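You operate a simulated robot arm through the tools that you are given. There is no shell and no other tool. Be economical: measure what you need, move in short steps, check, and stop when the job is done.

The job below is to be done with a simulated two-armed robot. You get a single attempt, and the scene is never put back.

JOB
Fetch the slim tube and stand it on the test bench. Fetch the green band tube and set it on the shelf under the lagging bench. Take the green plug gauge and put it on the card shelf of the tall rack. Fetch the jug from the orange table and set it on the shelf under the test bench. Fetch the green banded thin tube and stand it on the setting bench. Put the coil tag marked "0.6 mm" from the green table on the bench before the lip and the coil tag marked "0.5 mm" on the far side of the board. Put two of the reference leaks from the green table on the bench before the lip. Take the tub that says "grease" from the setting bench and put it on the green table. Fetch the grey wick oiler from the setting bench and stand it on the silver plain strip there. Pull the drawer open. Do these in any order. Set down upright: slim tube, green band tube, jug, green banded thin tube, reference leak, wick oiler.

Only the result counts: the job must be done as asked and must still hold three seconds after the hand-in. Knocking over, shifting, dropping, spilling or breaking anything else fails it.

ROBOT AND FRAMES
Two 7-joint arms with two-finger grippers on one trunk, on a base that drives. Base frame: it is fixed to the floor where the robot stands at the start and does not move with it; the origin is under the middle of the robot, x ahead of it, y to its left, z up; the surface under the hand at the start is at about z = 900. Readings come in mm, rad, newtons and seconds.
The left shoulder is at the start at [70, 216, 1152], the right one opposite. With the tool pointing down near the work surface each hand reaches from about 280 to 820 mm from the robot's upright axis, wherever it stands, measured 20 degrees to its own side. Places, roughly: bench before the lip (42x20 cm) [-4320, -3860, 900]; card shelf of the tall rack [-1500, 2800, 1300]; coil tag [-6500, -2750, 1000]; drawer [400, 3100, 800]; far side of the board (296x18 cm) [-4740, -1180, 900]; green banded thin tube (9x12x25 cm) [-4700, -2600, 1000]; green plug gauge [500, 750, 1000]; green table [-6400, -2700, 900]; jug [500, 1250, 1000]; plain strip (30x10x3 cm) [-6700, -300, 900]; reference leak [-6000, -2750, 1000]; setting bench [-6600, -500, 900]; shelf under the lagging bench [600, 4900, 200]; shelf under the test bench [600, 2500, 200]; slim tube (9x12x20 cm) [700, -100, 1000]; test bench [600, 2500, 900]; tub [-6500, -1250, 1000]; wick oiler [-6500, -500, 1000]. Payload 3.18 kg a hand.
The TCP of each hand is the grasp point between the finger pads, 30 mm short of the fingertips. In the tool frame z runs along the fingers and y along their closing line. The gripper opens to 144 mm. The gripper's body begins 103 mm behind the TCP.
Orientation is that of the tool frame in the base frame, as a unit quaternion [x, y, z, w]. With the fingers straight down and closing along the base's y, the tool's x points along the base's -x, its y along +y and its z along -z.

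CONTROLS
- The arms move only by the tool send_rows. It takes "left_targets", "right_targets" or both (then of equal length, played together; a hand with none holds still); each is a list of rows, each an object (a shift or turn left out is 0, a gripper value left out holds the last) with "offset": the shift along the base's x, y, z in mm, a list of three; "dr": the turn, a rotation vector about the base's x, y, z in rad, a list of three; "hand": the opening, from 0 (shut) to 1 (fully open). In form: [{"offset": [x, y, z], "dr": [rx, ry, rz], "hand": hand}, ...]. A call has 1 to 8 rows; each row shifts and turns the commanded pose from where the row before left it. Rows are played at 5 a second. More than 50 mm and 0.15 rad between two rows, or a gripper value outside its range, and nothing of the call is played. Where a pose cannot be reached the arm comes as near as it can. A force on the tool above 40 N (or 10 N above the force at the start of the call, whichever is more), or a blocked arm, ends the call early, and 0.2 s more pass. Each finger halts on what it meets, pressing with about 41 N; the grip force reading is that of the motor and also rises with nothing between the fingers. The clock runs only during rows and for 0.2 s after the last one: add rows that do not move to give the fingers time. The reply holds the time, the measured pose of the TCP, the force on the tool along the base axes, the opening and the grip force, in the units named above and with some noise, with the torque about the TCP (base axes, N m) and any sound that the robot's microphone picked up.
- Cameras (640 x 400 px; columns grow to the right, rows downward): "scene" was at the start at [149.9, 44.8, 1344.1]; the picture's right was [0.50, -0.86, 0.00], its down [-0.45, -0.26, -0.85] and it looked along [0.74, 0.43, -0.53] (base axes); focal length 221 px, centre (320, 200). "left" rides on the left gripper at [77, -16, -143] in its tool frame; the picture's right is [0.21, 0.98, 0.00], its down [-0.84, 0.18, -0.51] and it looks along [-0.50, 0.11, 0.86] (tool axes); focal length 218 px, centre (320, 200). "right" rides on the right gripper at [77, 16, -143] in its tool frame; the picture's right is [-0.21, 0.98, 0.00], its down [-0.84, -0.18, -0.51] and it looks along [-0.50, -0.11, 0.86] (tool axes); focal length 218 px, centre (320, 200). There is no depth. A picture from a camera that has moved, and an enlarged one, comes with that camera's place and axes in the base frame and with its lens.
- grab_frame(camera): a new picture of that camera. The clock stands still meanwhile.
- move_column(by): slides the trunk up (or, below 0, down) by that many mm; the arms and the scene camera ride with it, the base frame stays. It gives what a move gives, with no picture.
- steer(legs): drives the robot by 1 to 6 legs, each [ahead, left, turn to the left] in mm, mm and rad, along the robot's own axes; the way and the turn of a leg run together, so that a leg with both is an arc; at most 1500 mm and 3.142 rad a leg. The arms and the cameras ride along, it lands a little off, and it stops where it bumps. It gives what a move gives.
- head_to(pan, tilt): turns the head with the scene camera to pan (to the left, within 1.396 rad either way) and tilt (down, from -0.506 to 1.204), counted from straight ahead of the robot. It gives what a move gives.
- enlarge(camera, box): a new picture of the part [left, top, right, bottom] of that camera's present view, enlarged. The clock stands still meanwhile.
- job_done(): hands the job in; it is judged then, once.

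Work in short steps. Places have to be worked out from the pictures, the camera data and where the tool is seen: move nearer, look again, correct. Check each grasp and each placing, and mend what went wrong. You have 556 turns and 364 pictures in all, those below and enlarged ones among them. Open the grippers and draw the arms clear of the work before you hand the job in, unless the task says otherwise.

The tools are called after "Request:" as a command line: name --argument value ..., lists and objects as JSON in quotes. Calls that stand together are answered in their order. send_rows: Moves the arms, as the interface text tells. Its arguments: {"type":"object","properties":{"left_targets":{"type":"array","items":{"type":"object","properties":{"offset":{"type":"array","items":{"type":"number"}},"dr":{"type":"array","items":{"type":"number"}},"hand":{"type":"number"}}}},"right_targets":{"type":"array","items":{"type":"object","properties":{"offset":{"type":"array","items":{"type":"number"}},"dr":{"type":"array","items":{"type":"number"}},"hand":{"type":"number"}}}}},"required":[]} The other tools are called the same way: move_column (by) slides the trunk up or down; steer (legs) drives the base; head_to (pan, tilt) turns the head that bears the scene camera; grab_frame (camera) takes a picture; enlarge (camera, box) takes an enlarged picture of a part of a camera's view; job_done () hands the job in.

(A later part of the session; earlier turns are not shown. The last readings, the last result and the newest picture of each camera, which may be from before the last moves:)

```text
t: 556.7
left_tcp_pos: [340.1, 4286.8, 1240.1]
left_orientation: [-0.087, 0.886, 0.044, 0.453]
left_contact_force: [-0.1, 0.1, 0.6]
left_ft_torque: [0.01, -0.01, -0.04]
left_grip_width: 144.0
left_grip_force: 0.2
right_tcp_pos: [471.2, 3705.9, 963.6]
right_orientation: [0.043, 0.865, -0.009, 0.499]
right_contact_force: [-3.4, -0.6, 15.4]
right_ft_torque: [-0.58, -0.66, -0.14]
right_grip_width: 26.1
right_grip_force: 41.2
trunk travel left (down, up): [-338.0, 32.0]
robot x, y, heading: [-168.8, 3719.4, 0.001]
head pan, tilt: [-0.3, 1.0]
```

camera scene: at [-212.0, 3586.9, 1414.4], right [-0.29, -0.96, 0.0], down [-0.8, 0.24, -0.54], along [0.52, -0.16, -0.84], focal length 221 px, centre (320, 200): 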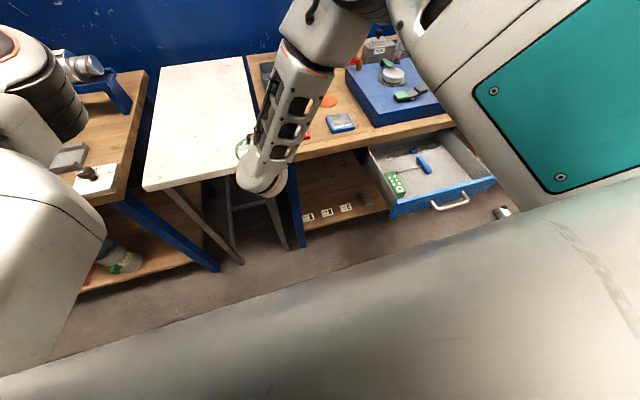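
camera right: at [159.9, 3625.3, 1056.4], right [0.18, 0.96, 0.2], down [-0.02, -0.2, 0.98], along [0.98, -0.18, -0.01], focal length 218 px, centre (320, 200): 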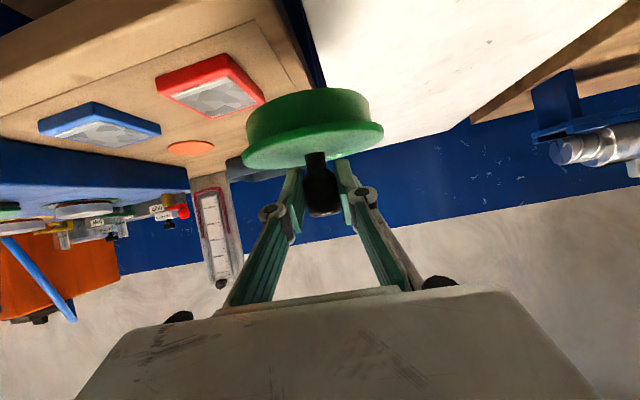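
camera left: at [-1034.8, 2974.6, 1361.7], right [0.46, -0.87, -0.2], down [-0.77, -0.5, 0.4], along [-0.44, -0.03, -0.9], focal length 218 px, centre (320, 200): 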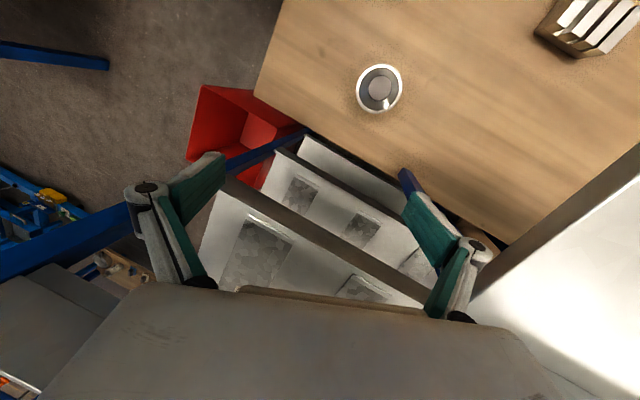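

Contact. Open, then retract in a separate call with small rows.

Request:
send_rows --right_targets '[{"offset": [0, 0, 2], "hand": 0.3}, {"hand": 0.45}, {"hand": 0.45}]'

Request:
send_rows --right_targets '[{"offset": [-5, 0, 10]}, {"offset": [-35, 0, 15]}, {"offset": [-35, 0, 25]}, {"offset": [-25, -20, 30]}, {"offset": [0, -30, 30]}, {"offset": [0, -30, 30]}]'

Request:
head_to --pan 0 --tilt 0.6

Request:
grab_frame --camera "scene"

```text
t: 557.5
left_tcp_pos: [342.3, 4286.3, 1237.6]
left_orientation: [-0.087, 0.886, 0.045, 0.453]
left_contact_force: [-0.1, -0.5, 0.2]
left_ft_torque: [0.03, 0.04, 0.01]
left_grip_width: 143.9
left_grip_force: 0.0
right_tcp_pos: [471.0, 3706.4, 964.1]
right_orientation: [0.042, 0.867, -0.009, 0.497]
right_contact_force: [0.5, 0.4, -0.1]
right_ft_torque: [0.06, 0.02, 0.05]
right_grip_width: 64.8
right_grip_force: 0.2
trunk travel left (down, up): [-338.0, 32.0]
robot x, y, heading: [-167.6, 3719.9, -0.001]
head pan, tilt: [-0.3, 1.0]
```

```text
t: 558.4
left_tcp_pos: [341.6, 4285.6, 1238.9]
left_orientation: [-0.088, 0.886, 0.044, 0.452]
left_contact_force: [-0.4, -0.8, 1.2]
left_ft_torque: [0.02, 0.0, 0.0]
left_grip_width: 144.1
left_grip_force: 0.0
right_tcp_pos: [394.2, 3604.9, 978.4]
right_orientation: [0.069, 0.873, -0.088, 0.475]
right_contact_force: [-0.2, 0.2, -0.2]
right_ft_torque: [0.0, 0.01, 0.03]
right_grip_width: 64.9
right_grip_force: 0.0
trunk travel left (down, up): [-338.0, 32.0]
robot x, y, heading: [-168.7, 3721.5, 0.0]
head pan, tilt: [-0.3, 1.0]
stopped in row 4 (right hand): the arm was blocked; the commanded pose is now the measured one
```

```text
t: 559.3
left_tcp_pos: [341.4, 4285.9, 1239.3]
left_orientation: [-0.087, 0.886, 0.044, 0.452]
left_contact_force: [-1.5, 0.5, 0.8]
left_ft_torque: [0.01, 0.0, 0.0]
left_grip_width: 143.8
left_grip_force: 0.0
right_tcp_pos: [394.0, 3605.4, 977.6]
right_orientation: [0.069, 0.873, -0.088, 0.475]
right_contact_force: [0.0, -0.1, -0.2]
right_ft_torque: [-0.01, 0.01, -0.05]
right_grip_width: 64.6
right_grip_force: 0.0
trunk travel left (down, up): [-338.0, 32.0]
robot x, y, heading: [-167.5, 3720.6, -0.008]
head pan, tilt: [0.0, 0.6]
```

```text
191 pictures are left
camera scene: at [-37.7, 3719.3, 1446.1], right [0.0, -1.0, 0.0], down [-0.57, 0.0, -0.82], along [0.82, 0.0, -0.57], focal length 221 px, centre (320, 200)
```

scene: 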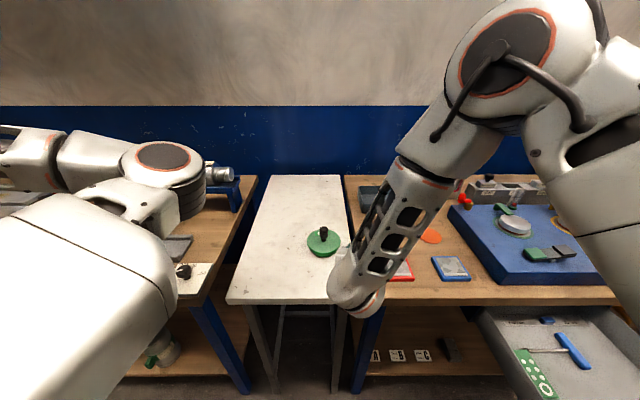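

Gauge rests in the table middle. Bring right hand up/right and return toward tool-down.

Request:
send_rows --right_targets '[{"offset": [0, -25, 30]}, {"offset": [0, -25, 35]}, {"offset": [0, -25, 35], "dr": [-0.03, 0.14, 0]}, {"offset": [0, -25, 30], "dr": [-0.03, 0.14, 0]}, {"offset": [0, -20, 20], "dr": [0, 0.14, 0]}, {"offset": [0, 0, 0], "dr": [0, 0.14, 0]}, {"offset": [0, 0, 0], "dr": [0, 0.14, 0]}, {"offset": [0, 0, 0], "dr": [0, 0.14, 0]}]'

Request:
grab_frame --camera "scene"

```text
t: 561.1
left_tcp_pos: [342.1, 4285.9, 1237.1]
left_orientation: [-0.087, 0.887, 0.044, 0.452]
left_contact_force: [0.9, -0.9, -0.6]
left_ft_torque: [0.01, 0.0, 0.01]
left_grip_width: 143.8
left_grip_force: 0.1
right_tcp_pos: [395.6, 3486.8, 1128.8]
right_orientation: [0.002, 0.989, -0.126, 0.08]
right_contact_force: [-0.1, -0.4, -0.2]
right_ft_torque: [-0.02, 0.02, -0.02]
right_grip_width: 64.7
right_grip_force: 0.0
trunk travel left (down, up): [-338.0, 32.0]
robot x, y, heading: [-167.1, 3724.2, 0.001]
head pan, tilt: [0.0, 0.6]
```

```text
190 pictures are left
camera scene: at [-36.6, 3719.7, 1446.1], right [0.0, -1.0, 0.0], down [-0.57, 0.0, -0.82], along [0.82, 0.0, -0.57], focal length 221 px, centre (320, 200)
```

scene: 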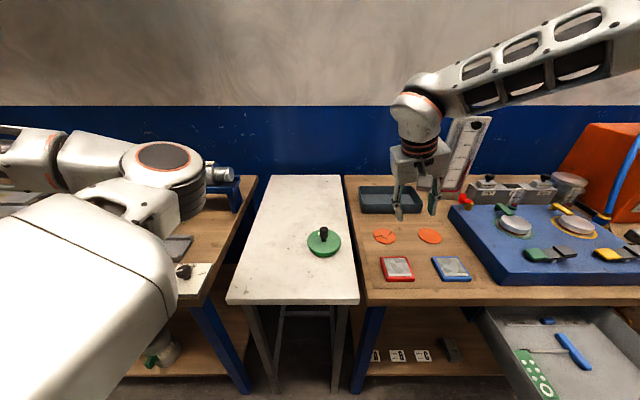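

Right arm is nominal again. Drive to y≈2330 at x≈-350 with the hand high, then look at the tube.

Request:
send_rows --right_targets '[{"dr": [0.126, 0.08, 0], "offset": [-20, 0, 30]}, {"dr": [0.126, 0.08, 0], "offset": [-20, 0, 30], "hand": 1}]'

Request:
steer --legs '[[-180, 0, 0], [0, -700, 0], [0, -690, 0]]'

Request:
head_to --pan -0.4 --tilt 1.0

Request:
grab_frame --camera "scene"

Request:
grab_frame --camera "right"

```text
t: 561.7
left_tcp_pos: [341.4, 4286.4, 1238.5]
left_orientation: [-0.086, 0.886, 0.044, 0.453]
left_contact_force: [0.2, -0.4, 0.0]
left_ft_torque: [0.0, 0.0, -0.01]
left_grip_width: 143.8
left_grip_force: 0.0
right_tcp_pos: [353.5, 3486.2, 1186.8]
right_orientation: [0.002, 1.0, -0.002, 0.0]
right_contact_force: [-0.4, 0.1, 0.2]
right_ft_torque: [-0.04, -0.01, -0.01]
right_grip_width: 143.7
right_grip_force: 0.1
trunk travel left (down, up): [-338.0, 32.0]
robot x, y, heading: [-165.6, 3720.4, 0.001]
head pan, tilt: [0.0, 0.6]
```

```text
t: 575.5
left_tcp_pos: [154.9, 2899.2, 1237.8]
left_orientation: [-0.087, 0.886, 0.044, 0.453]
left_contact_force: [-0.6, -0.2, 0.4]
left_ft_torque: [0.01, -0.04, 0.0]
left_grip_width: 144.1
left_grip_force: 0.0
right_tcp_pos: [168.7, 2101.8, 1186.6]
right_orientation: [0.002, 1.0, -0.002, 0.001]
right_contact_force: [0.6, -0.4, 0.1]
right_ft_torque: [0.0, 0.0, 0.0]
right_grip_width: 144.0
right_grip_force: 0.0
trunk travel left (down, up): [-338.0, 32.0]
robot x, y, heading: [-353.8, 2332.3, -0.0]
head pan, tilt: [0.0, 0.6]
```

```text
t: 576.3
left_tcp_pos: [157.2, 2899.3, 1238.0]
left_orientation: [-0.087, 0.886, 0.044, 0.453]
left_contact_force: [-0.4, 0.5, 0.6]
left_ft_torque: [0.0, 0.0, 0.01]
left_grip_width: 143.9
left_grip_force: 0.0
right_tcp_pos: [169.1, 2101.7, 1187.6]
right_orientation: [0.002, 1.0, -0.003, 0.003]
right_contact_force: [0.2, 0.5, -0.9]
right_ft_torque: [-0.02, -0.03, 0.04]
right_grip_width: 144.2
right_grip_force: 0.1
trunk travel left (down, up): [-338.0, 32.0]
robot x, y, heading: [-351.0, 2335.4, -0.006]
head pan, tilt: [-0.4, 1.0]
```

```text
189 pictures are left
camera scene: at [-247.5, 2306.1, 1414.3], right [-0.39, -0.92, 0.0], down [-0.77, 0.33, -0.54], along [0.5, -0.21, -0.84], focal length 221 px, centre (320, 200)
```

scene: 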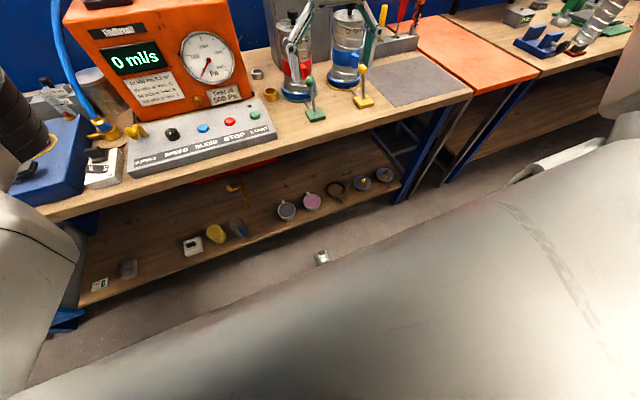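

```text
188 pictures are left
camera right: at [91.8, 2118.8, 1329.9], right [0.21, 0.98, 0.0], down [0.84, -0.18, 0.51], along [0.5, -0.11, -0.86], focal length 218 px, centre (320, 200)
```

right: 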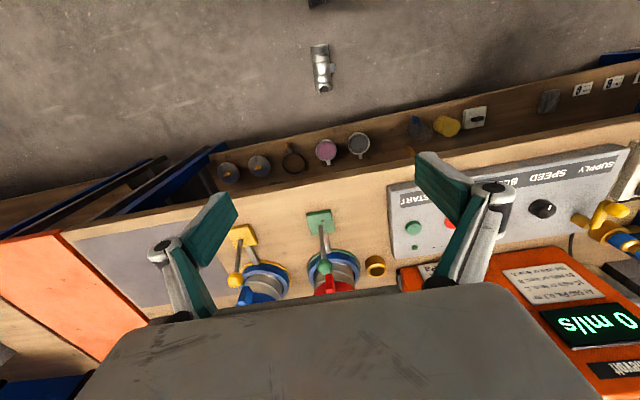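

The right camera shows the tube lying along x, centre ≈[92,2126]. Zoom to identify its ends.

Request:
enlarge --camera "right" --box '[290, 30, 360, 105]'

```text
5.33 times, centred on (325, 68) of right
camera zoom: at [91.8, 2118.8, 1329.9], right [0.21, 0.98, 0.0], down [0.84, -0.18, 0.51], along [0.5, -0.11, -0.86], focal length 1164 px, centre (293, 907)
```

zoom: 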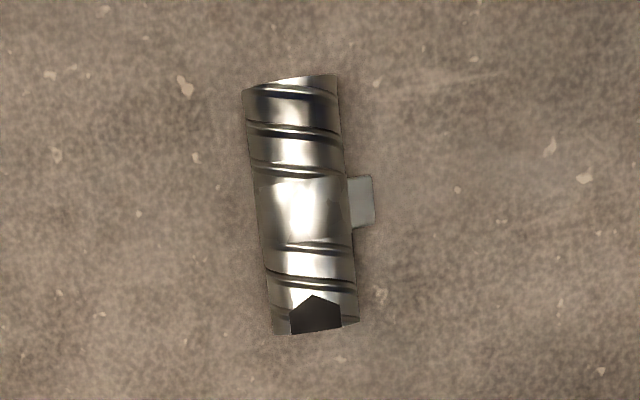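

Bottom (black patch) is at +x. I'll grip it 50 mm from the top end (x≈45), lift, turn it clockwise, lay it along y and re-approach from the south. Shift base right 130, hand over the spot.

Request:
steer --legs '[[0, -130, 0.006]]'

Request:
send_rows --right_targets '[{"offset": [-40, 20, -20]}, {"offset": [-40, 30, -20]}, {"offset": [-30, 30, -20]}, {"offset": [-14, 30, -20]}, {"offset": [0, 30, -20]}]'

Request:
move_column --by -200

```text
t: 578.1
left_tcp_pos: [154.1, 2774.6, 1238.1]
left_orientation: [-0.089, 0.886, 0.045, 0.452]
left_contact_force: [0.6, -0.3, 0.3]
left_ft_torque: [-0.04, -0.01, 0.02]
left_grip_width: 144.1
left_grip_force: 0.0
right_tcp_pos: [170.4, 1976.5, 1186.9]
right_orientation: [0.0, 1.0, -0.001, 0.001]
right_contact_force: [0.2, 0.2, -0.4]
right_ft_torque: [0.0, 0.03, 0.03]
right_grip_width: 143.9
right_grip_force: 0.1
trunk travel left (down, up): [-338.0, 32.0]
robot x, y, heading: [-350.6, 2204.1, 0.002]
head pan, tilt: [-0.4, 1.0]
```

```text
refused: row 2 steps farther than a row can; nothing moved
```

```text
t: 579.7
left_tcp_pos: [138.4, 2806.7, 1110.9]
left_orientation: [-0.085, 0.883, 0.136, 0.441]
left_contact_force: [0.4, 0.7, 0.8]
left_ft_torque: [-0.02, 0.05, -0.01]
left_grip_width: 144.0
left_grip_force: 0.0
right_tcp_pos: [175.9, 1977.7, 1013.8]
right_orientation: [0.0, 1.0, -0.003, -0.013]
right_contact_force: [0.4, 0.8, 0.6]
right_ft_torque: [-0.02, -0.02, -0.03]
right_grip_width: 143.8
right_grip_force: 0.0
trunk travel left (down, up): [-177.0, 192.0]
robot x, y, heading: [-351.1, 2205.1, 0.006]
head pan, tilt: [-0.4, 1.0]
stopped: the arm was blocked; the commanded pose is now the measured one
```

Position the right hand and ease the left arm outward (it limits the trunk).

Request:
send_rows --right_targets '[{"offset": [-30, 30, -20]}, {"offset": [-30, 30, -20]}, {"offset": [-30, 30, -20]}, {"offset": [-30, 30, -20]}, {"offset": [-11, 30, -35]}]' --left_targets '[{"offset": [25, 25, 10]}, {"offset": [25, 25, 10]}, {"offset": [25, 25, 10]}, {"offset": [0, 0, 0]}, {"offset": [0, 0, 0]}]'

Request:
grab_frame --camera "right"

```text
t: 580.9
left_tcp_pos: [213.2, 2879.0, 1143.6]
left_orientation: [-0.083, 0.882, 0.134, 0.444]
left_contact_force: [-0.2, -0.3, -0.1]
left_ft_torque: [0.01, 0.0, 0.02]
left_grip_width: 144.1
left_grip_force: 0.1
right_tcp_pos: [40.2, 2126.9, 900.0]
right_orientation: [-0.001, 1.0, -0.003, -0.01]
right_contact_force: [-0.2, 0.1, 0.1]
right_ft_torque: [-0.04, 0.0, -0.02]
right_grip_width: 143.8
right_grip_force: 0.0
trunk travel left (down, up): [-177.0, 192.0]
robot x, y, heading: [-354.7, 2207.9, 0.005]
head pan, tilt: [-0.4, 1.0]
```

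```text
186 pictures are left
camera right: at [-32.7, 2144.3, 1044.9], right [0.21, 0.98, -0.01], down [0.85, -0.18, 0.49], along [0.48, -0.11, -0.87], focal length 218 px, centre (320, 200)
```

right: 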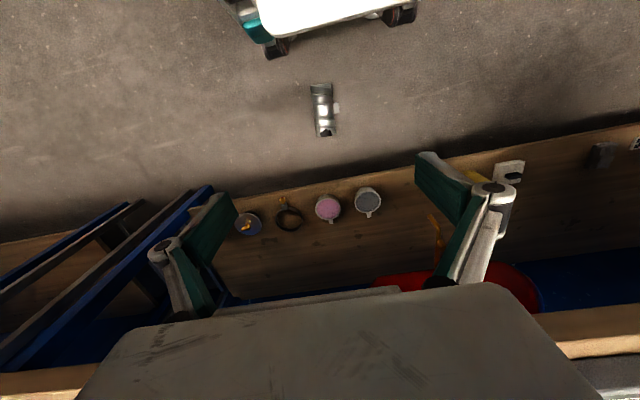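

Tube axis is turned −0.12 rad; grip point ≈[46,2129]. Lower with matching yaw.

Request:
send_rows --right_targets '[{"offset": [3, 1, -45], "dr": [0, 0, -0.06]}, {"offset": [3, 1, -45], "dr": [0, 0.02, -0.06]}, {"offset": [0, 0, -48]}, {"offset": [0, 0, -48]}, {"offset": [0, 0, -48]}, {"offset": [0, 0, -48]}, {"offset": [0, 0, -48]}, {"offset": [0, 0, -48]}]'

Request:
grab_frame --camera "right"

```text
t: 582.7
left_tcp_pos: [211.6, 2878.7, 1145.6]
left_orientation: [-0.082, 0.883, 0.133, 0.443]
left_contact_force: [1.6, -0.2, -0.3]
left_ft_torque: [0.0, 0.04, -0.01]
left_grip_width: 143.8
left_grip_force: 0.1
right_tcp_pos: [46.9, 2126.9, 522.2]
right_orientation: [0.061, 0.998, -0.003, -0.02]
right_contact_force: [-0.6, -0.1, -0.5]
right_ft_torque: [-0.01, 0.03, 0.02]
right_grip_width: 143.9
right_grip_force: 0.1
trunk travel left (down, up): [-177.0, 192.0]
robot x, y, heading: [-351.2, 2204.2, 0.001]
head pan, tilt: [-0.4, 1.0]
```

```text
185 pictures are left
camera right: at [-20.6, 2153.2, 667.4], right [0.32, 0.95, -0.01], down [0.84, -0.28, 0.47], along [0.44, -0.17, -0.88], focal length 218 px, centre (320, 200)
```

right: 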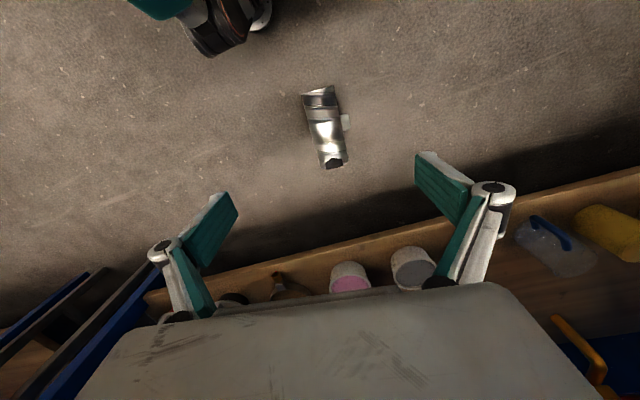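

Continue lowering.

Request:
send_rows --right_targets '[{"offset": [0, 0, -48]}, {"offset": [0, 0, -48]}, {"offset": [0, 0, -48]}, {"offset": [0, 0, -48]}, {"offset": [0, 0, -48]}, {"offset": [0, 0, -48]}, {"offset": [0, 0, -48]}]'

Request:
grab_frame --camera "right"

```text
t: 584.1
left_tcp_pos: [209.9, 2880.2, 1144.8]
left_orientation: [-0.082, 0.883, 0.133, 0.443]
left_contact_force: [-0.4, -0.2, 0.1]
left_ft_torque: [-0.01, -0.01, 0.03]
left_grip_width: 144.3
left_grip_force: 0.0
right_tcp_pos: [22.8, 2154.1, 258.3]
right_orientation: [0.05, 0.997, 0.028, -0.047]
right_contact_force: [6.9, 1.1, 4.5]
right_ft_torque: [-0.06, 1.74, -0.16]
right_grip_width: 143.8
right_grip_force: 0.1
right hand out of reach, approached as far as the arm can: row 6
trunk travel left (down, up): [-177.0, 192.0]
robot x, y, heading: [-351.6, 2209.0, 0.003]
head pan, tilt: [-0.4, 1.0]
stopped in row 6 (right hand): the force on the tool passed its limit at 121 N (the readings are from after the stop); the commanded pose is now the measured one
```

```text
184 pictures are left
camera right: at [-37.8, 2169.9, 408.7], right [0.31, 0.95, 0.03], down [0.86, -0.29, 0.42], along [0.4, -0.1, -0.91], focal length 218 px, centre (320, 200)
```

right: 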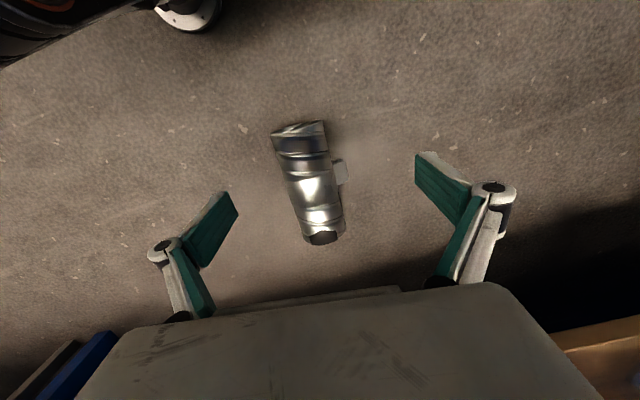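

The wrist camera hit my own base. Raise, back the base 80 mm, and reach further out.

Request:
send_rows --right_targets '[{"offset": [10, -10, 45]}, {"offset": [10, -15, 45]}]'

Request:
steer --legs '[[-85, 0, 0]]'

```text
t: 584.7
left_tcp_pos: [211.5, 2878.7, 1145.1]
left_orientation: [-0.082, 0.882, 0.133, 0.444]
left_contact_force: [-0.3, 0.2, 0.5]
left_ft_torque: [0.02, 0.04, -0.01]
left_grip_width: 144.1
left_grip_force: 0.0
right_tcp_pos: [35.3, 2133.6, 349.1]
right_orientation: [0.047, 0.997, 0.027, -0.049]
right_contact_force: [-0.1, 0.0, -1.2]
right_ft_torque: [0.04, -0.01, 0.0]
right_grip_width: 144.1
right_grip_force: 0.0
trunk travel left (down, up): [-177.0, 192.0]
robot x, y, heading: [-353.2, 2208.2, 0.004]
head pan, tilt: [-0.4, 1.0]
```

```text
t: 585.8
left_tcp_pos: [125.7, 2878.3, 1145.0]
left_orientation: [-0.082, 0.883, 0.133, 0.443]
left_contact_force: [0.8, -1.0, -0.9]
left_ft_torque: [0.0, -0.02, 0.0]
left_grip_width: 144.1
left_grip_force: 0.0
right_tcp_pos: [-47.8, 2132.5, 350.2]
right_orientation: [0.047, 0.997, 0.029, -0.048]
right_contact_force: [0.3, -0.4, 0.6]
right_ft_torque: [-0.01, -0.02, -0.04]
right_grip_width: 144.0
right_grip_force: 0.0
trunk travel left (down, up): [-177.0, 192.0]
robot x, y, heading: [-436.6, 2204.1, 0.003]
head pan, tilt: [-0.4, 1.0]
```

Reach forward again, re-level, then lower the trunk.

Request:
send_rows --right_targets '[{"offset": [45, 0, 0], "dr": [-0.055, -0.09, 0]}, {"offset": [45, -3, 0]}]'

Request:
move_column --by -130

Request:
grab_frame --camera "right"

```text
t: 586.4
left_tcp_pos: [126.9, 2878.1, 1144.1]
left_orientation: [-0.082, 0.883, 0.134, 0.443]
left_contact_force: [-0.4, -0.5, 0.1]
left_ft_torque: [0.0, -0.01, 0.01]
left_grip_width: 144.2
left_grip_force: 0.0
right_tcp_pos: [42.0, 2127.8, 348.7]
right_orientation: [0.047, 0.999, 0.003, -0.002]
right_contact_force: [-0.4, -0.3, -0.5]
right_ft_torque: [-0.01, 0.02, 0.01]
right_grip_width: 144.0
right_grip_force: 0.1
trunk travel left (down, up): [-177.0, 192.0]
robot x, y, heading: [-439.4, 2204.8, 0.0]
head pan, tilt: [-0.4, 1.0]
```

```text
t: 587.5
left_tcp_pos: [130.8, 2883.8, 949.5]
left_orientation: [-0.062, 0.929, 0.162, 0.327]
left_contact_force: [-1.1, -1.2, 0.7]
left_ft_torque: [-0.02, 0.01, 0.01]
left_grip_width: 143.7
left_grip_force: 0.0
right_tcp_pos: [20.0, 2128.2, 233.5]
right_orientation: [0.048, 0.999, 0.002, -0.022]
right_contact_force: [-0.2, 0.1, 0.4]
right_ft_torque: [0.01, 0.0, -0.01]
right_grip_width: 143.9
right_grip_force: 0.1
trunk travel left (down, up): [-75.0, 294.0]
robot x, y, heading: [-441.1, 2209.2, 0.006]
head pan, tilt: [-0.4, 1.0]
stopped: the arm was blocked; the commanded pose is now the measured one
```

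```text
183 pictures are left
camera right: at [-48.5, 2152.3, 378.7], right [0.3, 0.95, -0.01], down [0.84, -0.26, 0.47], along [0.45, -0.15, -0.88], focal length 218 px, centre (320, 200)
```

right: 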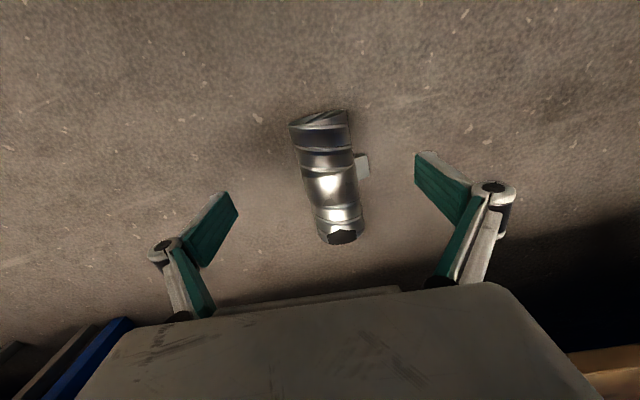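

Grip point ≈[49,2129]. Move forward 29 and lower to z≈60.

Request:
send_rows --right_targets '[{"offset": [29, 1, -20], "dr": [0, -0.04, 0]}, {"offset": [0, 0, -45]}, {"offset": [0, 0, -45]}, {"offset": [0, 0, -45]}, {"offset": [0, 0, -18]}]'

Request:
grab_frame --camera "right"

```text
t: 588.7
left_tcp_pos: [131.3, 2884.4, 951.1]
left_orientation: [-0.061, 0.929, 0.16, 0.329]
left_contact_force: [-0.2, -0.1, 0.2]
left_ft_torque: [-0.02, -0.01, 0.01]
left_grip_width: 144.1
left_grip_force: 0.0
right_tcp_pos: [50.2, 2129.8, 148.5]
right_orientation: [0.049, 0.999, 0.003, 0.002]
right_contact_force: [-0.1, 0.4, 0.3]
right_ft_torque: [0.02, 0.02, 0.0]
right_grip_width: 143.9
right_grip_force: 0.0
right hand out of reach, approached as far as the arm can: row 3, 4, 5
trunk travel left (down, up): [-75.0, 294.0]
robot x, y, heading: [-437.6, 2207.1, 0.001]
head pan, tilt: [-0.4, 1.0]
```

```text
182 pictures are left
camera right: at [-24.9, 2152.1, 291.0], right [0.3, 0.95, 0.01], down [0.82, -0.26, 0.51], along [0.49, -0.15, -0.86], focal length 218 px, centre (320, 200)
```

right: 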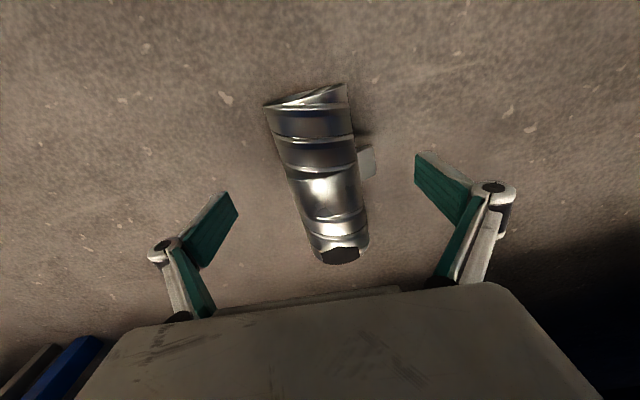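

Need ~95 mm more. Raise/extend the left hand so the trunk can go fully down.

Request:
send_rows --left_targets '[{"offset": [25, -10, 35]}, {"offset": [25, -10, 35]}, {"offset": [25, -10, 35]}, {"offset": [25, -10, 35]}]'

Request:
move_column --by -75

```text
t: 589.9
left_tcp_pos: [205.6, 2891.2, 1049.7]
left_orientation: [-0.098, 0.938, 0.188, 0.273]
left_contact_force: [0.5, 0.8, -0.7]
left_ft_torque: [0.0, 0.0, 0.01]
left_grip_width: 144.1
left_grip_force: 0.1
right_tcp_pos: [50.1, 2130.0, 148.6]
right_orientation: [0.049, 0.999, 0.002, 0.001]
right_contact_force: [0.1, 0.0, 1.0]
right_ft_torque: [-0.01, 0.04, 0.0]
right_grip_width: 144.3
right_grip_force: 0.0
trunk travel left (down, up): [-75.0, 294.0]
robot x, y, heading: [-440.4, 2209.0, 0.003]
head pan, tilt: [-0.4, 1.0]
stopped in row 4 (left hand): the arm was blocked; the commanded pose is now the measured one
```

```text
t: 590.7
left_tcp_pos: [207.2, 2897.5, 903.2]
left_orientation: [-0.081, 0.959, 0.217, 0.167]
left_contact_force: [-1.0, -0.7, 1.6]
left_ft_torque: [-0.05, -0.03, -0.03]
left_grip_width: 143.9
left_grip_force: 0.0
right_tcp_pos: [28.8, 2129.2, 81.1]
right_orientation: [0.047, 0.999, 0.003, -0.015]
right_contact_force: [-0.2, -0.8, 0.5]
right_ft_torque: [-0.04, 0.03, 0.01]
right_grip_width: 143.9
right_grip_force: 0.0
trunk travel left (down, up): [-17.0, 352.0]
robot x, y, heading: [-434.8, 2206.7, 0.001]
head pan, tilt: [-0.4, 1.0]
stopped: the arm was blocked; the commanded pose is now the measured one
```

TCP z=81 now. Move +20 x and lower 30.

Request:
send_rows --right_targets '[{"offset": [20, 0, -12], "dr": [0, -0.03, 0]}, {"offset": [0, 0, -12]}, {"offset": [0, 0, -8]}]'

Request:
grab_frame --camera "right"

```text
t: 591.5
left_tcp_pos: [209.8, 2897.7, 906.0]
left_orientation: [-0.08, 0.959, 0.215, 0.167]
left_contact_force: [-0.4, 0.3, 0.4]
left_ft_torque: [0.03, 0.0, 0.02]
left_grip_width: 143.9
left_grip_force: 0.1
right_tcp_pos: [49.7, 2129.2, 70.1]
right_orientation: [0.046, 0.999, 0.003, 0.002]
right_contact_force: [-0.2, 0.8, -0.7]
right_ft_torque: [0.0, 0.03, 0.01]
right_grip_width: 143.8
right_grip_force: 0.1
right hand out of reach, approached as far as the arm can: row 2, 3
trunk travel left (down, up): [-17.0, 352.0]
robot x, y, heading: [-438.7, 2209.8, 0.003]
head pan, tilt: [-0.4, 1.0]
```

```text
181 pictures are left
camera right: at [-25.7, 2151.5, 213.1], right [0.3, 0.95, 0.01], down [0.82, -0.26, 0.51], along [0.49, -0.15, -0.86], focal length 218 px, centre (320, 200)
```

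right: 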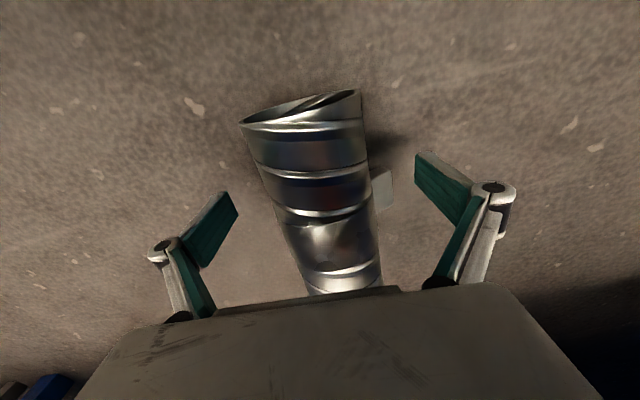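

Pads need to be ~15 mm lower. Drive forward 45 (keeping the hand spot) and lower the trunk the last 15.

Request:
send_rows --right_targets '[{"offset": [-40, 0, 10]}]'

Request:
steer --legs '[[42, 0, 0]]'

Request:
move_column --by -17

Request:
send_rows --right_targets '[{"offset": [0, 0, -10]}, {"offset": [0, 0, -10]}, {"offset": [0, 0, -6]}]'

```text
t: 591.9
left_tcp_pos: [209.4, 2897.1, 906.0]
left_orientation: [-0.08, 0.959, 0.215, 0.167]
left_contact_force: [0.4, 0.7, 0.5]
left_ft_torque: [-0.01, -0.02, -0.01]
left_grip_width: 143.8
left_grip_force: 0.0
right_tcp_pos: [10.2, 2129.2, 79.2]
right_orientation: [0.046, 0.999, 0.004, 0.002]
right_contact_force: [-0.2, -0.3, 0.5]
right_ft_torque: [-0.01, 0.01, 0.0]
right_grip_width: 144.0
right_grip_force: 0.1
trunk travel left (down, up): [-17.0, 352.0]
robot x, y, heading: [-440.3, 2206.2, 0.001]
head pan, tilt: [-0.4, 1.0]
```

```text
t: 592.8
left_tcp_pos: [251.3, 2897.1, 904.6]
left_orientation: [-0.08, 0.959, 0.215, 0.168]
left_contact_force: [0.4, 0.0, -0.5]
left_ft_torque: [-0.01, -0.03, 0.02]
left_grip_width: 143.7
left_grip_force: 0.0
right_tcp_pos: [51.2, 2128.8, 79.5]
right_orientation: [0.046, 0.999, 0.003, 0.002]
right_contact_force: [-0.2, 0.8, -0.1]
right_ft_torque: [-0.01, 0.01, 0.03]
right_grip_width: 143.9
right_grip_force: 0.1
trunk travel left (down, up): [-17.0, 352.0]
robot x, y, heading: [-397.4, 2207.4, -0.0]
head pan, tilt: [-0.4, 1.0]
```

```text
t: 593.4
left_tcp_pos: [238.9, 2908.3, 871.2]
left_orientation: [-0.08, 0.959, 0.24, 0.128]
left_contact_force: [0.3, 0.6, 0.9]
left_ft_torque: [-0.03, -0.01, 0.01]
left_grip_width: 143.9
left_grip_force: 0.1
right_tcp_pos: [53.0, 2128.9, 62.0]
right_orientation: [0.048, 0.999, 0.003, 0.002]
right_contact_force: [0.3, -0.2, -0.2]
right_ft_torque: [-0.02, -0.04, -0.01]
right_grip_width: 143.9
right_grip_force: 0.1
trunk travel left (down, up): [0.0, 369.0]
robot x, y, heading: [-396.3, 2205.9, -0.0]
head pan, tilt: [-0.4, 1.0]
```

```text
t: 594.2
left_tcp_pos: [237.9, 2909.6, 872.0]
left_orientation: [-0.081, 0.959, 0.238, 0.131]
left_contact_force: [-0.7, 0.5, 0.2]
left_ft_torque: [-0.01, 0.0, -0.02]
left_grip_width: 144.2
left_grip_force: 0.2
right_tcp_pos: [51.7, 2128.6, 35.6]
right_orientation: [0.047, 0.999, 0.003, 0.003]
right_contact_force: [-0.2, 0.7, -0.1]
right_ft_torque: [0.01, 0.02, -0.02]
right_grip_width: 144.1
right_grip_force: 0.1
trunk travel left (down, up): [0.0, 369.0]
robot x, y, heading: [-393.5, 2205.0, 0.004]
head pan, tilt: [-0.4, 1.0]
```

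Now z=36, around the tube. Close.

Request:
send_rows --right_targets '[{"offset": [0, 0, 5], "hand": 0.7}, {"hand": 0.5}, {"hand": 0.4}, {"hand": 0.4}]'

Request:
grab_frame --camera "right"

```text
t: 595.2
left_tcp_pos: [237.0, 2911.5, 874.6]
left_orientation: [-0.083, 0.958, 0.238, 0.133]
left_contact_force: [0.0, 0.3, -0.2]
left_ft_torque: [-0.02, 0.01, -0.01]
left_grip_width: 144.0
left_grip_force: 0.1
right_tcp_pos: [53.0, 2128.5, 40.2]
right_orientation: [0.048, 0.999, 0.003, 0.002]
right_contact_force: [0.2, -0.2, -1.0]
right_ft_torque: [0.02, 0.1, -0.03]
right_grip_width: 84.6
right_grip_force: 40.6
trunk travel left (down, up): [0.0, 369.0]
robot x, y, heading: [-396.3, 2209.1, 0.003]
head pan, tilt: [-0.4, 1.0]
```

```text
180 pictures are left
camera right: at [-23.5, 2151.2, 183.9], right [0.3, 0.95, 0.01], down [0.82, -0.26, 0.51], along [0.49, -0.15, -0.86], focal length 218 px, centre (320, 200)
```

right: 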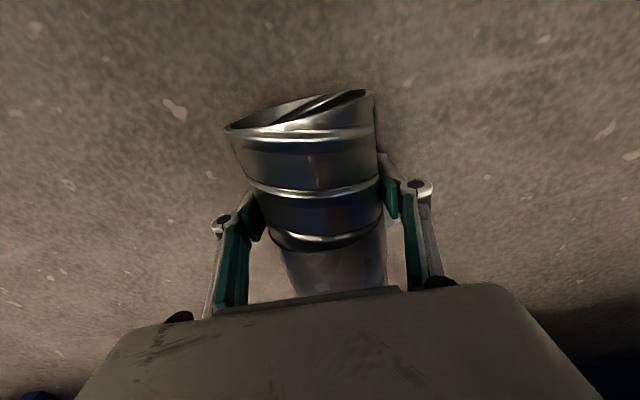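

Gripped (84.6 mm). Lift with the trunk.

Request:
move_column --by 150

Request:
grab_frame --camera "right"

```text
t: 596.5
left_tcp_pos: [245.7, 2897.3, 1026.4]
left_orientation: [-0.085, 0.955, 0.214, 0.185]
left_contact_force: [-1.0, 0.0, 0.4]
left_ft_torque: [-0.01, 0.01, 0.05]
left_grip_width: 144.1
left_grip_force: 0.1
right_tcp_pos: [197.3, 2133.5, 250.5]
right_orientation: [0.049, 0.993, 0.01, 0.111]
right_contact_force: [-8.4, 0.9, 0.1]
right_ft_torque: [0.06, -0.21, 0.22]
right_grip_width: 84.3
right_grip_force: 40.4
trunk travel left (down, up): [-116.0, 254.0]
robot x, y, heading: [-397.7, 2207.4, -0.001]
head pan, tilt: [-0.4, 1.0]
stopped: the force on the tool passed its limit at 52 N (the readings are from after the stop); the commanded pose is now the measured one
```

```text
179 pictures are left
camera right: at [93.5, 2155.4, 373.1], right [0.3, 0.95, 0.08], down [0.69, -0.27, 0.67], along [0.66, -0.15, -0.73], focal length 218 px, centre (320, 200)
```

right: 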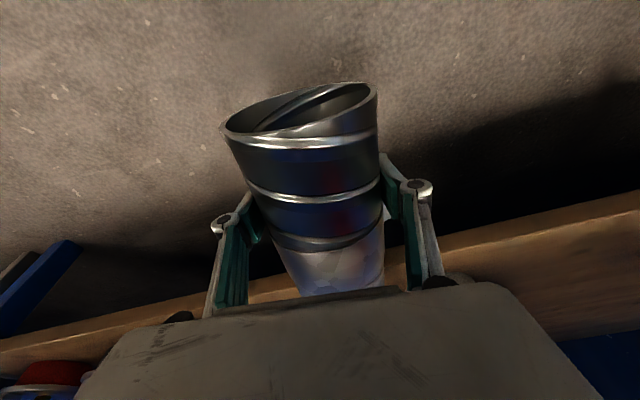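

The hand swung forward and the tube touches the shelf edge. Pull back at once.

Request:
send_rows --right_targets '[{"offset": [-40, 0, 0]}, {"offset": [-40, 0, 5]}, {"offset": [-40, 0, 10]}, {"offset": [-20, 0, 20]}]'

Request:
grab_frame --camera "right"

```text
t: 597.5
left_tcp_pos: [245.9, 2896.3, 1022.2]
left_orientation: [-0.083, 0.956, 0.212, 0.183]
left_contact_force: [-0.1, -0.7, 0.2]
left_ft_torque: [0.01, 0.03, 0.02]
left_grip_width: 144.2
left_grip_force: 0.0
right_tcp_pos: [58.4, 2130.8, 282.9]
right_orientation: [0.05, 0.992, 0.009, 0.112]
right_contact_force: [0.8, -0.4, -2.7]
right_ft_torque: [-0.01, 0.1, 0.02]
right_grip_width: 84.3
right_grip_force: 41.0
trunk travel left (down, up): [-116.0, 254.0]
robot x, y, heading: [-401.0, 2205.8, 0.0]
head pan, tilt: [-0.4, 1.0]
```

```text
178 pictures are left
camera right: at [-45.8, 2154.8, 406.3], right [0.3, 0.95, 0.07], down [0.69, -0.27, 0.67], along [0.66, -0.15, -0.73], focal length 218 px, centre (320, 200)
```

right: 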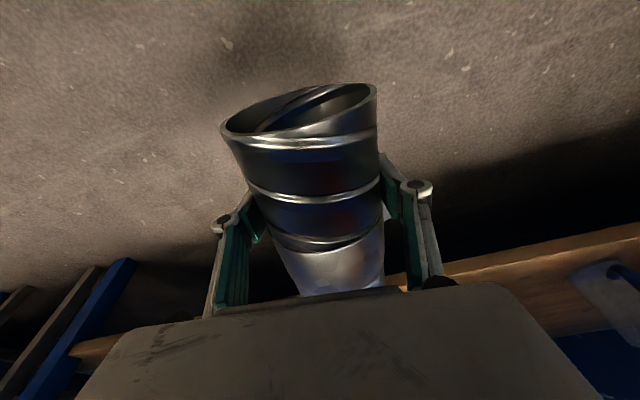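

Clear. Raise with the arm, levelling.

Request:
send_rows --right_targets '[{"offset": [0, 0, 45], "dr": [0, 0.11, 0]}, {"offset": [0, 0, 45], "dr": [0, 0.11, 0]}, {"offset": [0, 0, 48]}, {"offset": [0, 0, 48]}, {"offset": [0, 0, 48]}, {"offset": [0, 0, 48]}, {"offset": [0, 0, 48]}, {"offset": [0, 0, 48]}]'

Request:
send_rows --right_targets '[{"offset": [0, 0, 48]}, {"offset": [0, 0, 48]}, {"offset": [0, 0, 48]}, {"offset": [0, 0, 48]}, {"offset": [0, 0, 48]}, {"offset": [0, 0, 48]}, {"offset": [0, 0, 48]}, {"offset": [0, 0, 48]}]'

```text
t: 599.3
left_tcp_pos: [245.8, 2896.0, 1023.3]
left_orientation: [-0.084, 0.956, 0.214, 0.184]
left_contact_force: [-0.8, 0.3, 0.8]
left_ft_torque: [-0.01, -0.01, 0.01]
left_grip_width: 144.1
left_grip_force: 0.1
right_tcp_pos: [57.5, 2130.9, 659.9]
right_orientation: [0.05, 0.999, 0.003, 0.002]
right_contact_force: [0.1, 0.2, -1.8]
right_ft_torque: [-0.05, 0.05, 0.0]
right_grip_width: 84.5
right_grip_force: 40.8
trunk travel left (down, up): [-116.0, 254.0]
robot x, y, heading: [-396.8, 2206.8, -0.001]
head pan, tilt: [-0.4, 1.0]
```

```text
t: 601.1
left_tcp_pos: [245.7, 2895.6, 1022.0]
left_orientation: [-0.084, 0.956, 0.213, 0.184]
left_contact_force: [-0.1, 0.3, 1.3]
left_ft_torque: [-0.01, -0.01, -0.02]
left_grip_width: 143.9
left_grip_force: 0.1
right_tcp_pos: [58.9, 2132.1, 1046.8]
right_orientation: [0.05, 0.999, 0.004, 0.001]
right_contact_force: [-0.5, -0.5, -2.3]
right_ft_torque: [-0.03, 0.1, 0.0]
right_grip_width: 84.3
right_grip_force: 41.3
trunk travel left (down, up): [-116.0, 254.0]
robot x, y, heading: [-398.5, 2208.5, 0.0]
head pan, tilt: [-0.4, 1.0]
```

Lifted to z≈1047. Now turn the tube upright in the air: combined 120° rotation (top goes up, tool ends pointing +y).

Request:
send_rows --right_targets '[{"offset": [0, 0, 15], "dr": [0.0806, 0.0806, -0.0806]}, {"offset": [0, 0, 15], "dr": [0.0806, 0.0806, -0.0806]}, {"offset": [0, 0, 15], "dr": [0.0806, 0.0806, -0.0806]}, {"offset": [0, 0, 15], "dr": [0.0806, 0.0806, -0.0806]}, {"offset": [0, -10, 10], "dr": [0.0806, 0.0806, -0.0806]}, {"offset": [0, -10, 10], "dr": [0.0806, 0.0806, -0.0806]}, {"offset": [0, -10, 10], "dr": [0.0806, 0.0806, -0.0806]}]'

Request:
head_to --pan -0.2 --tilt 0.6

Request:
grab_frame --camera "scene"

```text
t: 602.7
left_tcp_pos: [248.4, 2895.1, 1021.7]
left_orientation: [-0.083, 0.956, 0.214, 0.184]
left_contact_force: [0.7, 0.4, -0.2]
left_ft_torque: [-0.01, 0.06, 0.01]
left_grip_width: 144.0
left_grip_force: 0.1
right_tcp_pos: [58.2, 2101.3, 1134.2]
right_orientation: [0.318, 0.867, 0.26, -0.283]
right_contact_force: [0.5, 0.1, -2.8]
right_ft_torque: [0.02, 0.07, -0.01]
right_grip_width: 84.2
right_grip_force: 40.3
trunk travel left (down, up): [-116.0, 254.0]
robot x, y, heading: [-395.5, 2202.6, 0.005]
head pan, tilt: [-0.4, 1.0]
```

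```text
t: 603.6
left_tcp_pos: [246.9, 2895.6, 1021.2]
left_orientation: [-0.083, 0.956, 0.213, 0.184]
left_contact_force: [0.2, 0.3, -0.4]
left_ft_torque: [0.0, 0.02, 0.0]
left_grip_width: 144.1
left_grip_force: 0.1
right_tcp_pos: [57.8, 2102.2, 1133.9]
right_orientation: [0.316, 0.868, 0.26, -0.282]
right_contact_force: [0.0, 0.7, -3.7]
right_ft_torque: [0.01, 0.07, 0.03]
right_grip_width: 84.2
right_grip_force: 40.9
trunk travel left (down, up): [-116.0, 254.0]
robot x, y, heading: [-399.5, 2207.8, 0.001]
head pan, tilt: [-0.201, 0.6]
```

```text
177 pictures are left
camera scene: at [-127.2, 2188.8, 1208.5], right [-0.2, -0.98, 0.0], down [-0.55, 0.11, -0.82], along [0.81, -0.16, -0.57], focal length 221 px, centre (320, 200)
```

scene: 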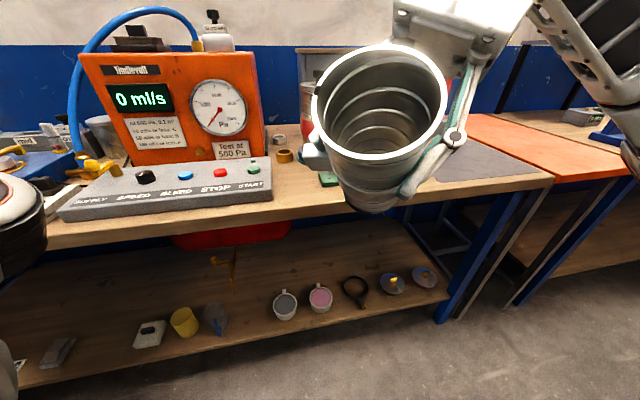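

The open end is coming up nicely. Finish the rotation.

Request:
send_rows --right_targets '[{"offset": [0, -10, 5], "dr": [0.084, 0.0695, -0.075]}, {"offset": [0, -10, 5], "dr": [0.084, 0.0695, -0.075]}, {"offset": [0, -10, 5], "dr": [0.084, 0.0695, -0.075]}, {"offset": [0, -10, 0], "dr": [0.084, 0.0695, -0.075]}, {"offset": [0, -10, 0], "dr": [0.084, 0.0695, -0.075]}, {"offset": [0, -10, 0], "dr": [0.084, 0.0695, -0.075]}, {"offset": [0, 0, 0], "dr": [0.084, 0.0695, -0.075]}, {"offset": [0, 0, 0], "dr": [0.084, 0.0695, -0.075]}]'

Request:
grab_frame --camera "scene"

```text
t: 605.4
left_tcp_pos: [246.6, 2895.0, 1022.6]
left_orientation: [-0.083, 0.956, 0.214, 0.184]
left_contact_force: [-0.2, -0.3, -1.0]
left_ft_torque: [0.0, 0.02, 0.02]
left_grip_width: 144.2
left_grip_force: 0.1
right_tcp_pos: [57.3, 2041.9, 1149.8]
right_orientation: [-0.499, -0.5, -0.499, 0.501]
right_contact_force: [0.7, 0.6, -2.5]
right_ft_torque: [0.0, 0.04, -0.02]
right_grip_width: 84.1
right_grip_force: 41.2
trunk travel left (down, up): [-116.0, 254.0]
robot x, y, heading: [-396.8, 2206.7, 0.004]
head pan, tilt: [-0.201, 0.6]
```

```text
176 pictures are left
camera scene: at [-127.4, 2188.6, 1208.7], right [-0.2, -0.98, 0.0], down [-0.55, 0.11, -0.83], along [0.81, -0.16, -0.56], focal length 221 px, centre (320, 200)
```

scene: 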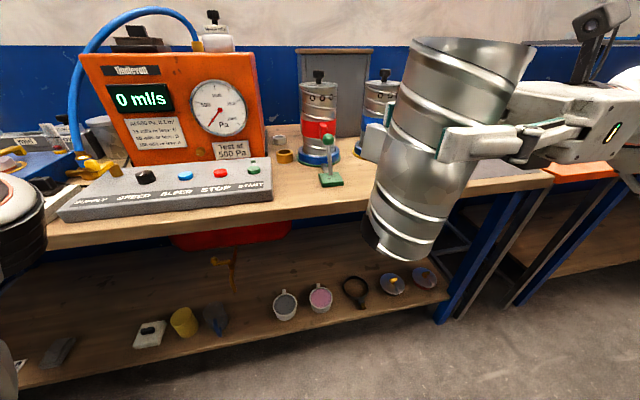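

Tube is upright in the hand. Raise the trunk so the left hand clears the cups, then go to the orange table.

Request:
move_column --by 200

Request:
steer --legs '[[0, -800, -0.004]]'

Request:
head_to --pan -0.3 --tilt 0.6

Request:
grab_frame --camera "scene"

```text
t: 607.5
left_tcp_pos: [246.6, 2895.4, 1220.6]
left_orientation: [-0.083, 0.956, 0.214, 0.184]
left_contact_force: [0.1, -1.1, 0.3]
left_ft_torque: [0.0, -0.01, 0.0]
left_grip_width: 143.9
left_grip_force: 0.2
right_tcp_pos: [58.2, 2041.5, 1349.2]
right_orientation: [-0.501, -0.499, -0.499, 0.501]
right_contact_force: [0.2, -0.1, -2.4]
right_ft_torque: [0.01, 0.03, -0.02]
right_grip_width: 84.2
right_grip_force: 41.3
trunk travel left (down, up): [-316.0, 54.0]
robot x, y, heading: [-397.3, 2206.0, 0.006]
head pan, tilt: [-0.201, 0.6]
```

```text
t: 615.2
left_tcp_pos: [248.0, 2066.7, 1221.9]
left_orientation: [-0.082, 0.956, 0.214, 0.184]
left_contact_force: [0.4, -0.3, 0.8]
left_ft_torque: [0.02, 0.02, -0.02]
left_grip_width: 144.2
left_grip_force: 0.0
right_tcp_pos: [58.3, 1211.6, 1350.0]
right_orientation: [-0.5, -0.5, -0.499, 0.501]
right_contact_force: [0.4, -1.0, -1.0]
right_ft_torque: [-0.01, 0.04, 0.02]
right_grip_width: 84.2
right_grip_force: 40.6
trunk travel left (down, up): [-316.0, 54.0]
robot x, y, heading: [-396.9, 1377.3, -0.003]
head pan, tilt: [-0.201, 0.6]
```

```text
t: 615.9
left_tcp_pos: [248.6, 2066.5, 1221.2]
left_orientation: [-0.082, 0.956, 0.213, 0.184]
left_contact_force: [-0.3, -0.2, 0.6]
left_ft_torque: [0.01, 0.01, 0.0]
left_grip_width: 144.2
left_grip_force: 0.1
right_tcp_pos: [58.7, 1211.8, 1348.9]
right_orientation: [0.501, 0.499, 0.5, -0.5]
right_contact_force: [-0.8, -0.1, -1.9]
right_ft_torque: [-0.01, 0.04, 0.0]
right_grip_width: 84.1
right_grip_force: 41.6
trunk travel left (down, up): [-316.0, 54.0]
robot x, y, heading: [-396.4, 1375.0, 0.003]
head pan, tilt: [-0.3, 0.6]
```

```text
175 pictures are left
camera scene: at [-268.5, 1351.3, 1424.4], right [-0.3, -0.96, 0.0], down [-0.54, 0.17, -0.82], along [0.79, -0.24, -0.57], focal length 221 px, centre (320, 200)
```

scene: 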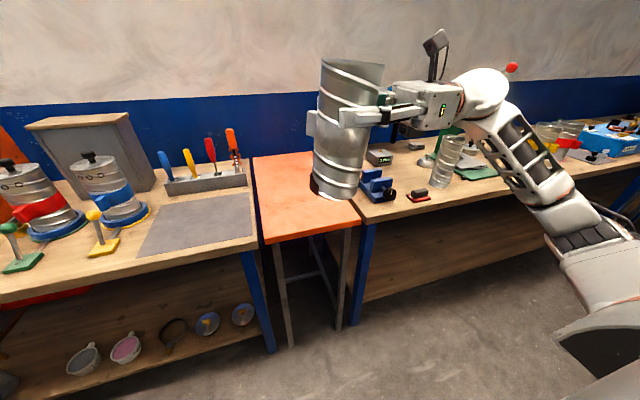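

Drive forward 340 over the orange table and lower the tube.

Request:
steer --legs '[[335, 0, 0]]'

Request:
send_rows --right_targets '[{"offset": [0, 0, -45]}, {"offset": [0, 0, -45]}, {"offset": [0, 0, -45]}, {"offset": [0, 0, -45]}, {"offset": [0, 0, -45]}, {"offset": [0, 0, -40]}]'

Request:
grab_frame --camera "scene"

```text
t: 618.0
left_tcp_pos: [579.5, 2066.0, 1221.4]
left_orientation: [-0.082, 0.956, 0.213, 0.184]
left_contact_force: [0.2, 0.6, -0.3]
left_ft_torque: [0.02, 0.01, -0.03]
left_grip_width: 143.9
left_grip_force: 0.2
right_tcp_pos: [388.5, 1211.6, 1348.9]
right_orientation: [0.501, 0.499, 0.5, -0.5]
right_contact_force: [0.0, 0.3, -2.7]
right_ft_torque: [-0.03, 0.02, 0.03]
right_grip_width: 84.0
right_grip_force: 41.2
trunk travel left (down, up): [-316.0, 54.0]
robot x, y, heading: [-65.1, 1378.7, 0.004]
head pan, tilt: [-0.3, 0.6]
```

```text
t: 619.4
left_tcp_pos: [579.0, 2065.5, 1221.9]
left_orientation: [-0.082, 0.956, 0.214, 0.184]
left_contact_force: [-0.5, -0.9, 0.1]
left_ft_torque: [0.04, -0.02, 0.0]
left_grip_width: 144.1
left_grip_force: 0.0
right_tcp_pos: [390.2, 1211.0, 1086.5]
right_orientation: [0.501, 0.499, 0.5, -0.5]
right_contact_force: [-0.1, 0.0, -2.5]
right_ft_torque: [-0.05, 0.03, 0.01]
right_grip_width: 84.1
right_grip_force: 40.8
trunk travel left (down, up): [-316.0, 54.0]
robot x, y, heading: [-66.0, 1377.2, 0.003]
head pan, tilt: [-0.3, 0.6]
```

```text
174 pictures are left
camera scene: at [62.1, 1351.0, 1424.3], right [-0.3, -0.96, 0.0], down [-0.54, 0.17, -0.82], along [0.79, -0.24, -0.57], focal length 221 px, centre (320, 200)
```

scene: 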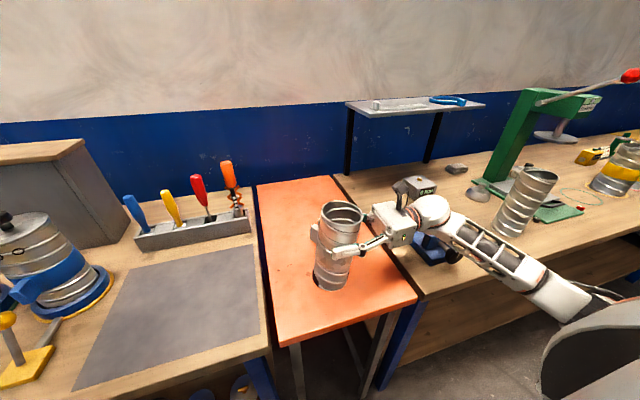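

Lower to contact.

Request:
send_rows --right_targets '[{"offset": [0, 0, -20]}, {"offset": [0, 0, -8]}, {"offset": [0, 0, -4]}, {"offset": [0, 0, -4]}, {"offset": [0, 0, -3]}, {"offset": [0, 0, -3]}]'

```text
t: 620.8
left_tcp_pos: [579.5, 2064.8, 1222.3]
left_orientation: [-0.082, 0.956, 0.213, 0.183]
left_contact_force: [-0.4, 0.2, 0.1]
left_ft_torque: [-0.04, 0.04, -0.01]
left_grip_width: 143.8
left_grip_force: 0.0
right_tcp_pos: [389.6, 1211.8, 1043.0]
right_orientation: [0.501, 0.499, 0.499, -0.501]
right_contact_force: [-0.5, 0.1, -1.9]
right_ft_torque: [-0.01, 0.02, 0.01]
right_grip_width: 84.0
right_grip_force: 41.1
trunk travel left (down, up): [-316.0, 54.0]
robot x, y, heading: [-62.7, 1377.2, -0.001]
head pan, tilt: [-0.3, 0.6]
```

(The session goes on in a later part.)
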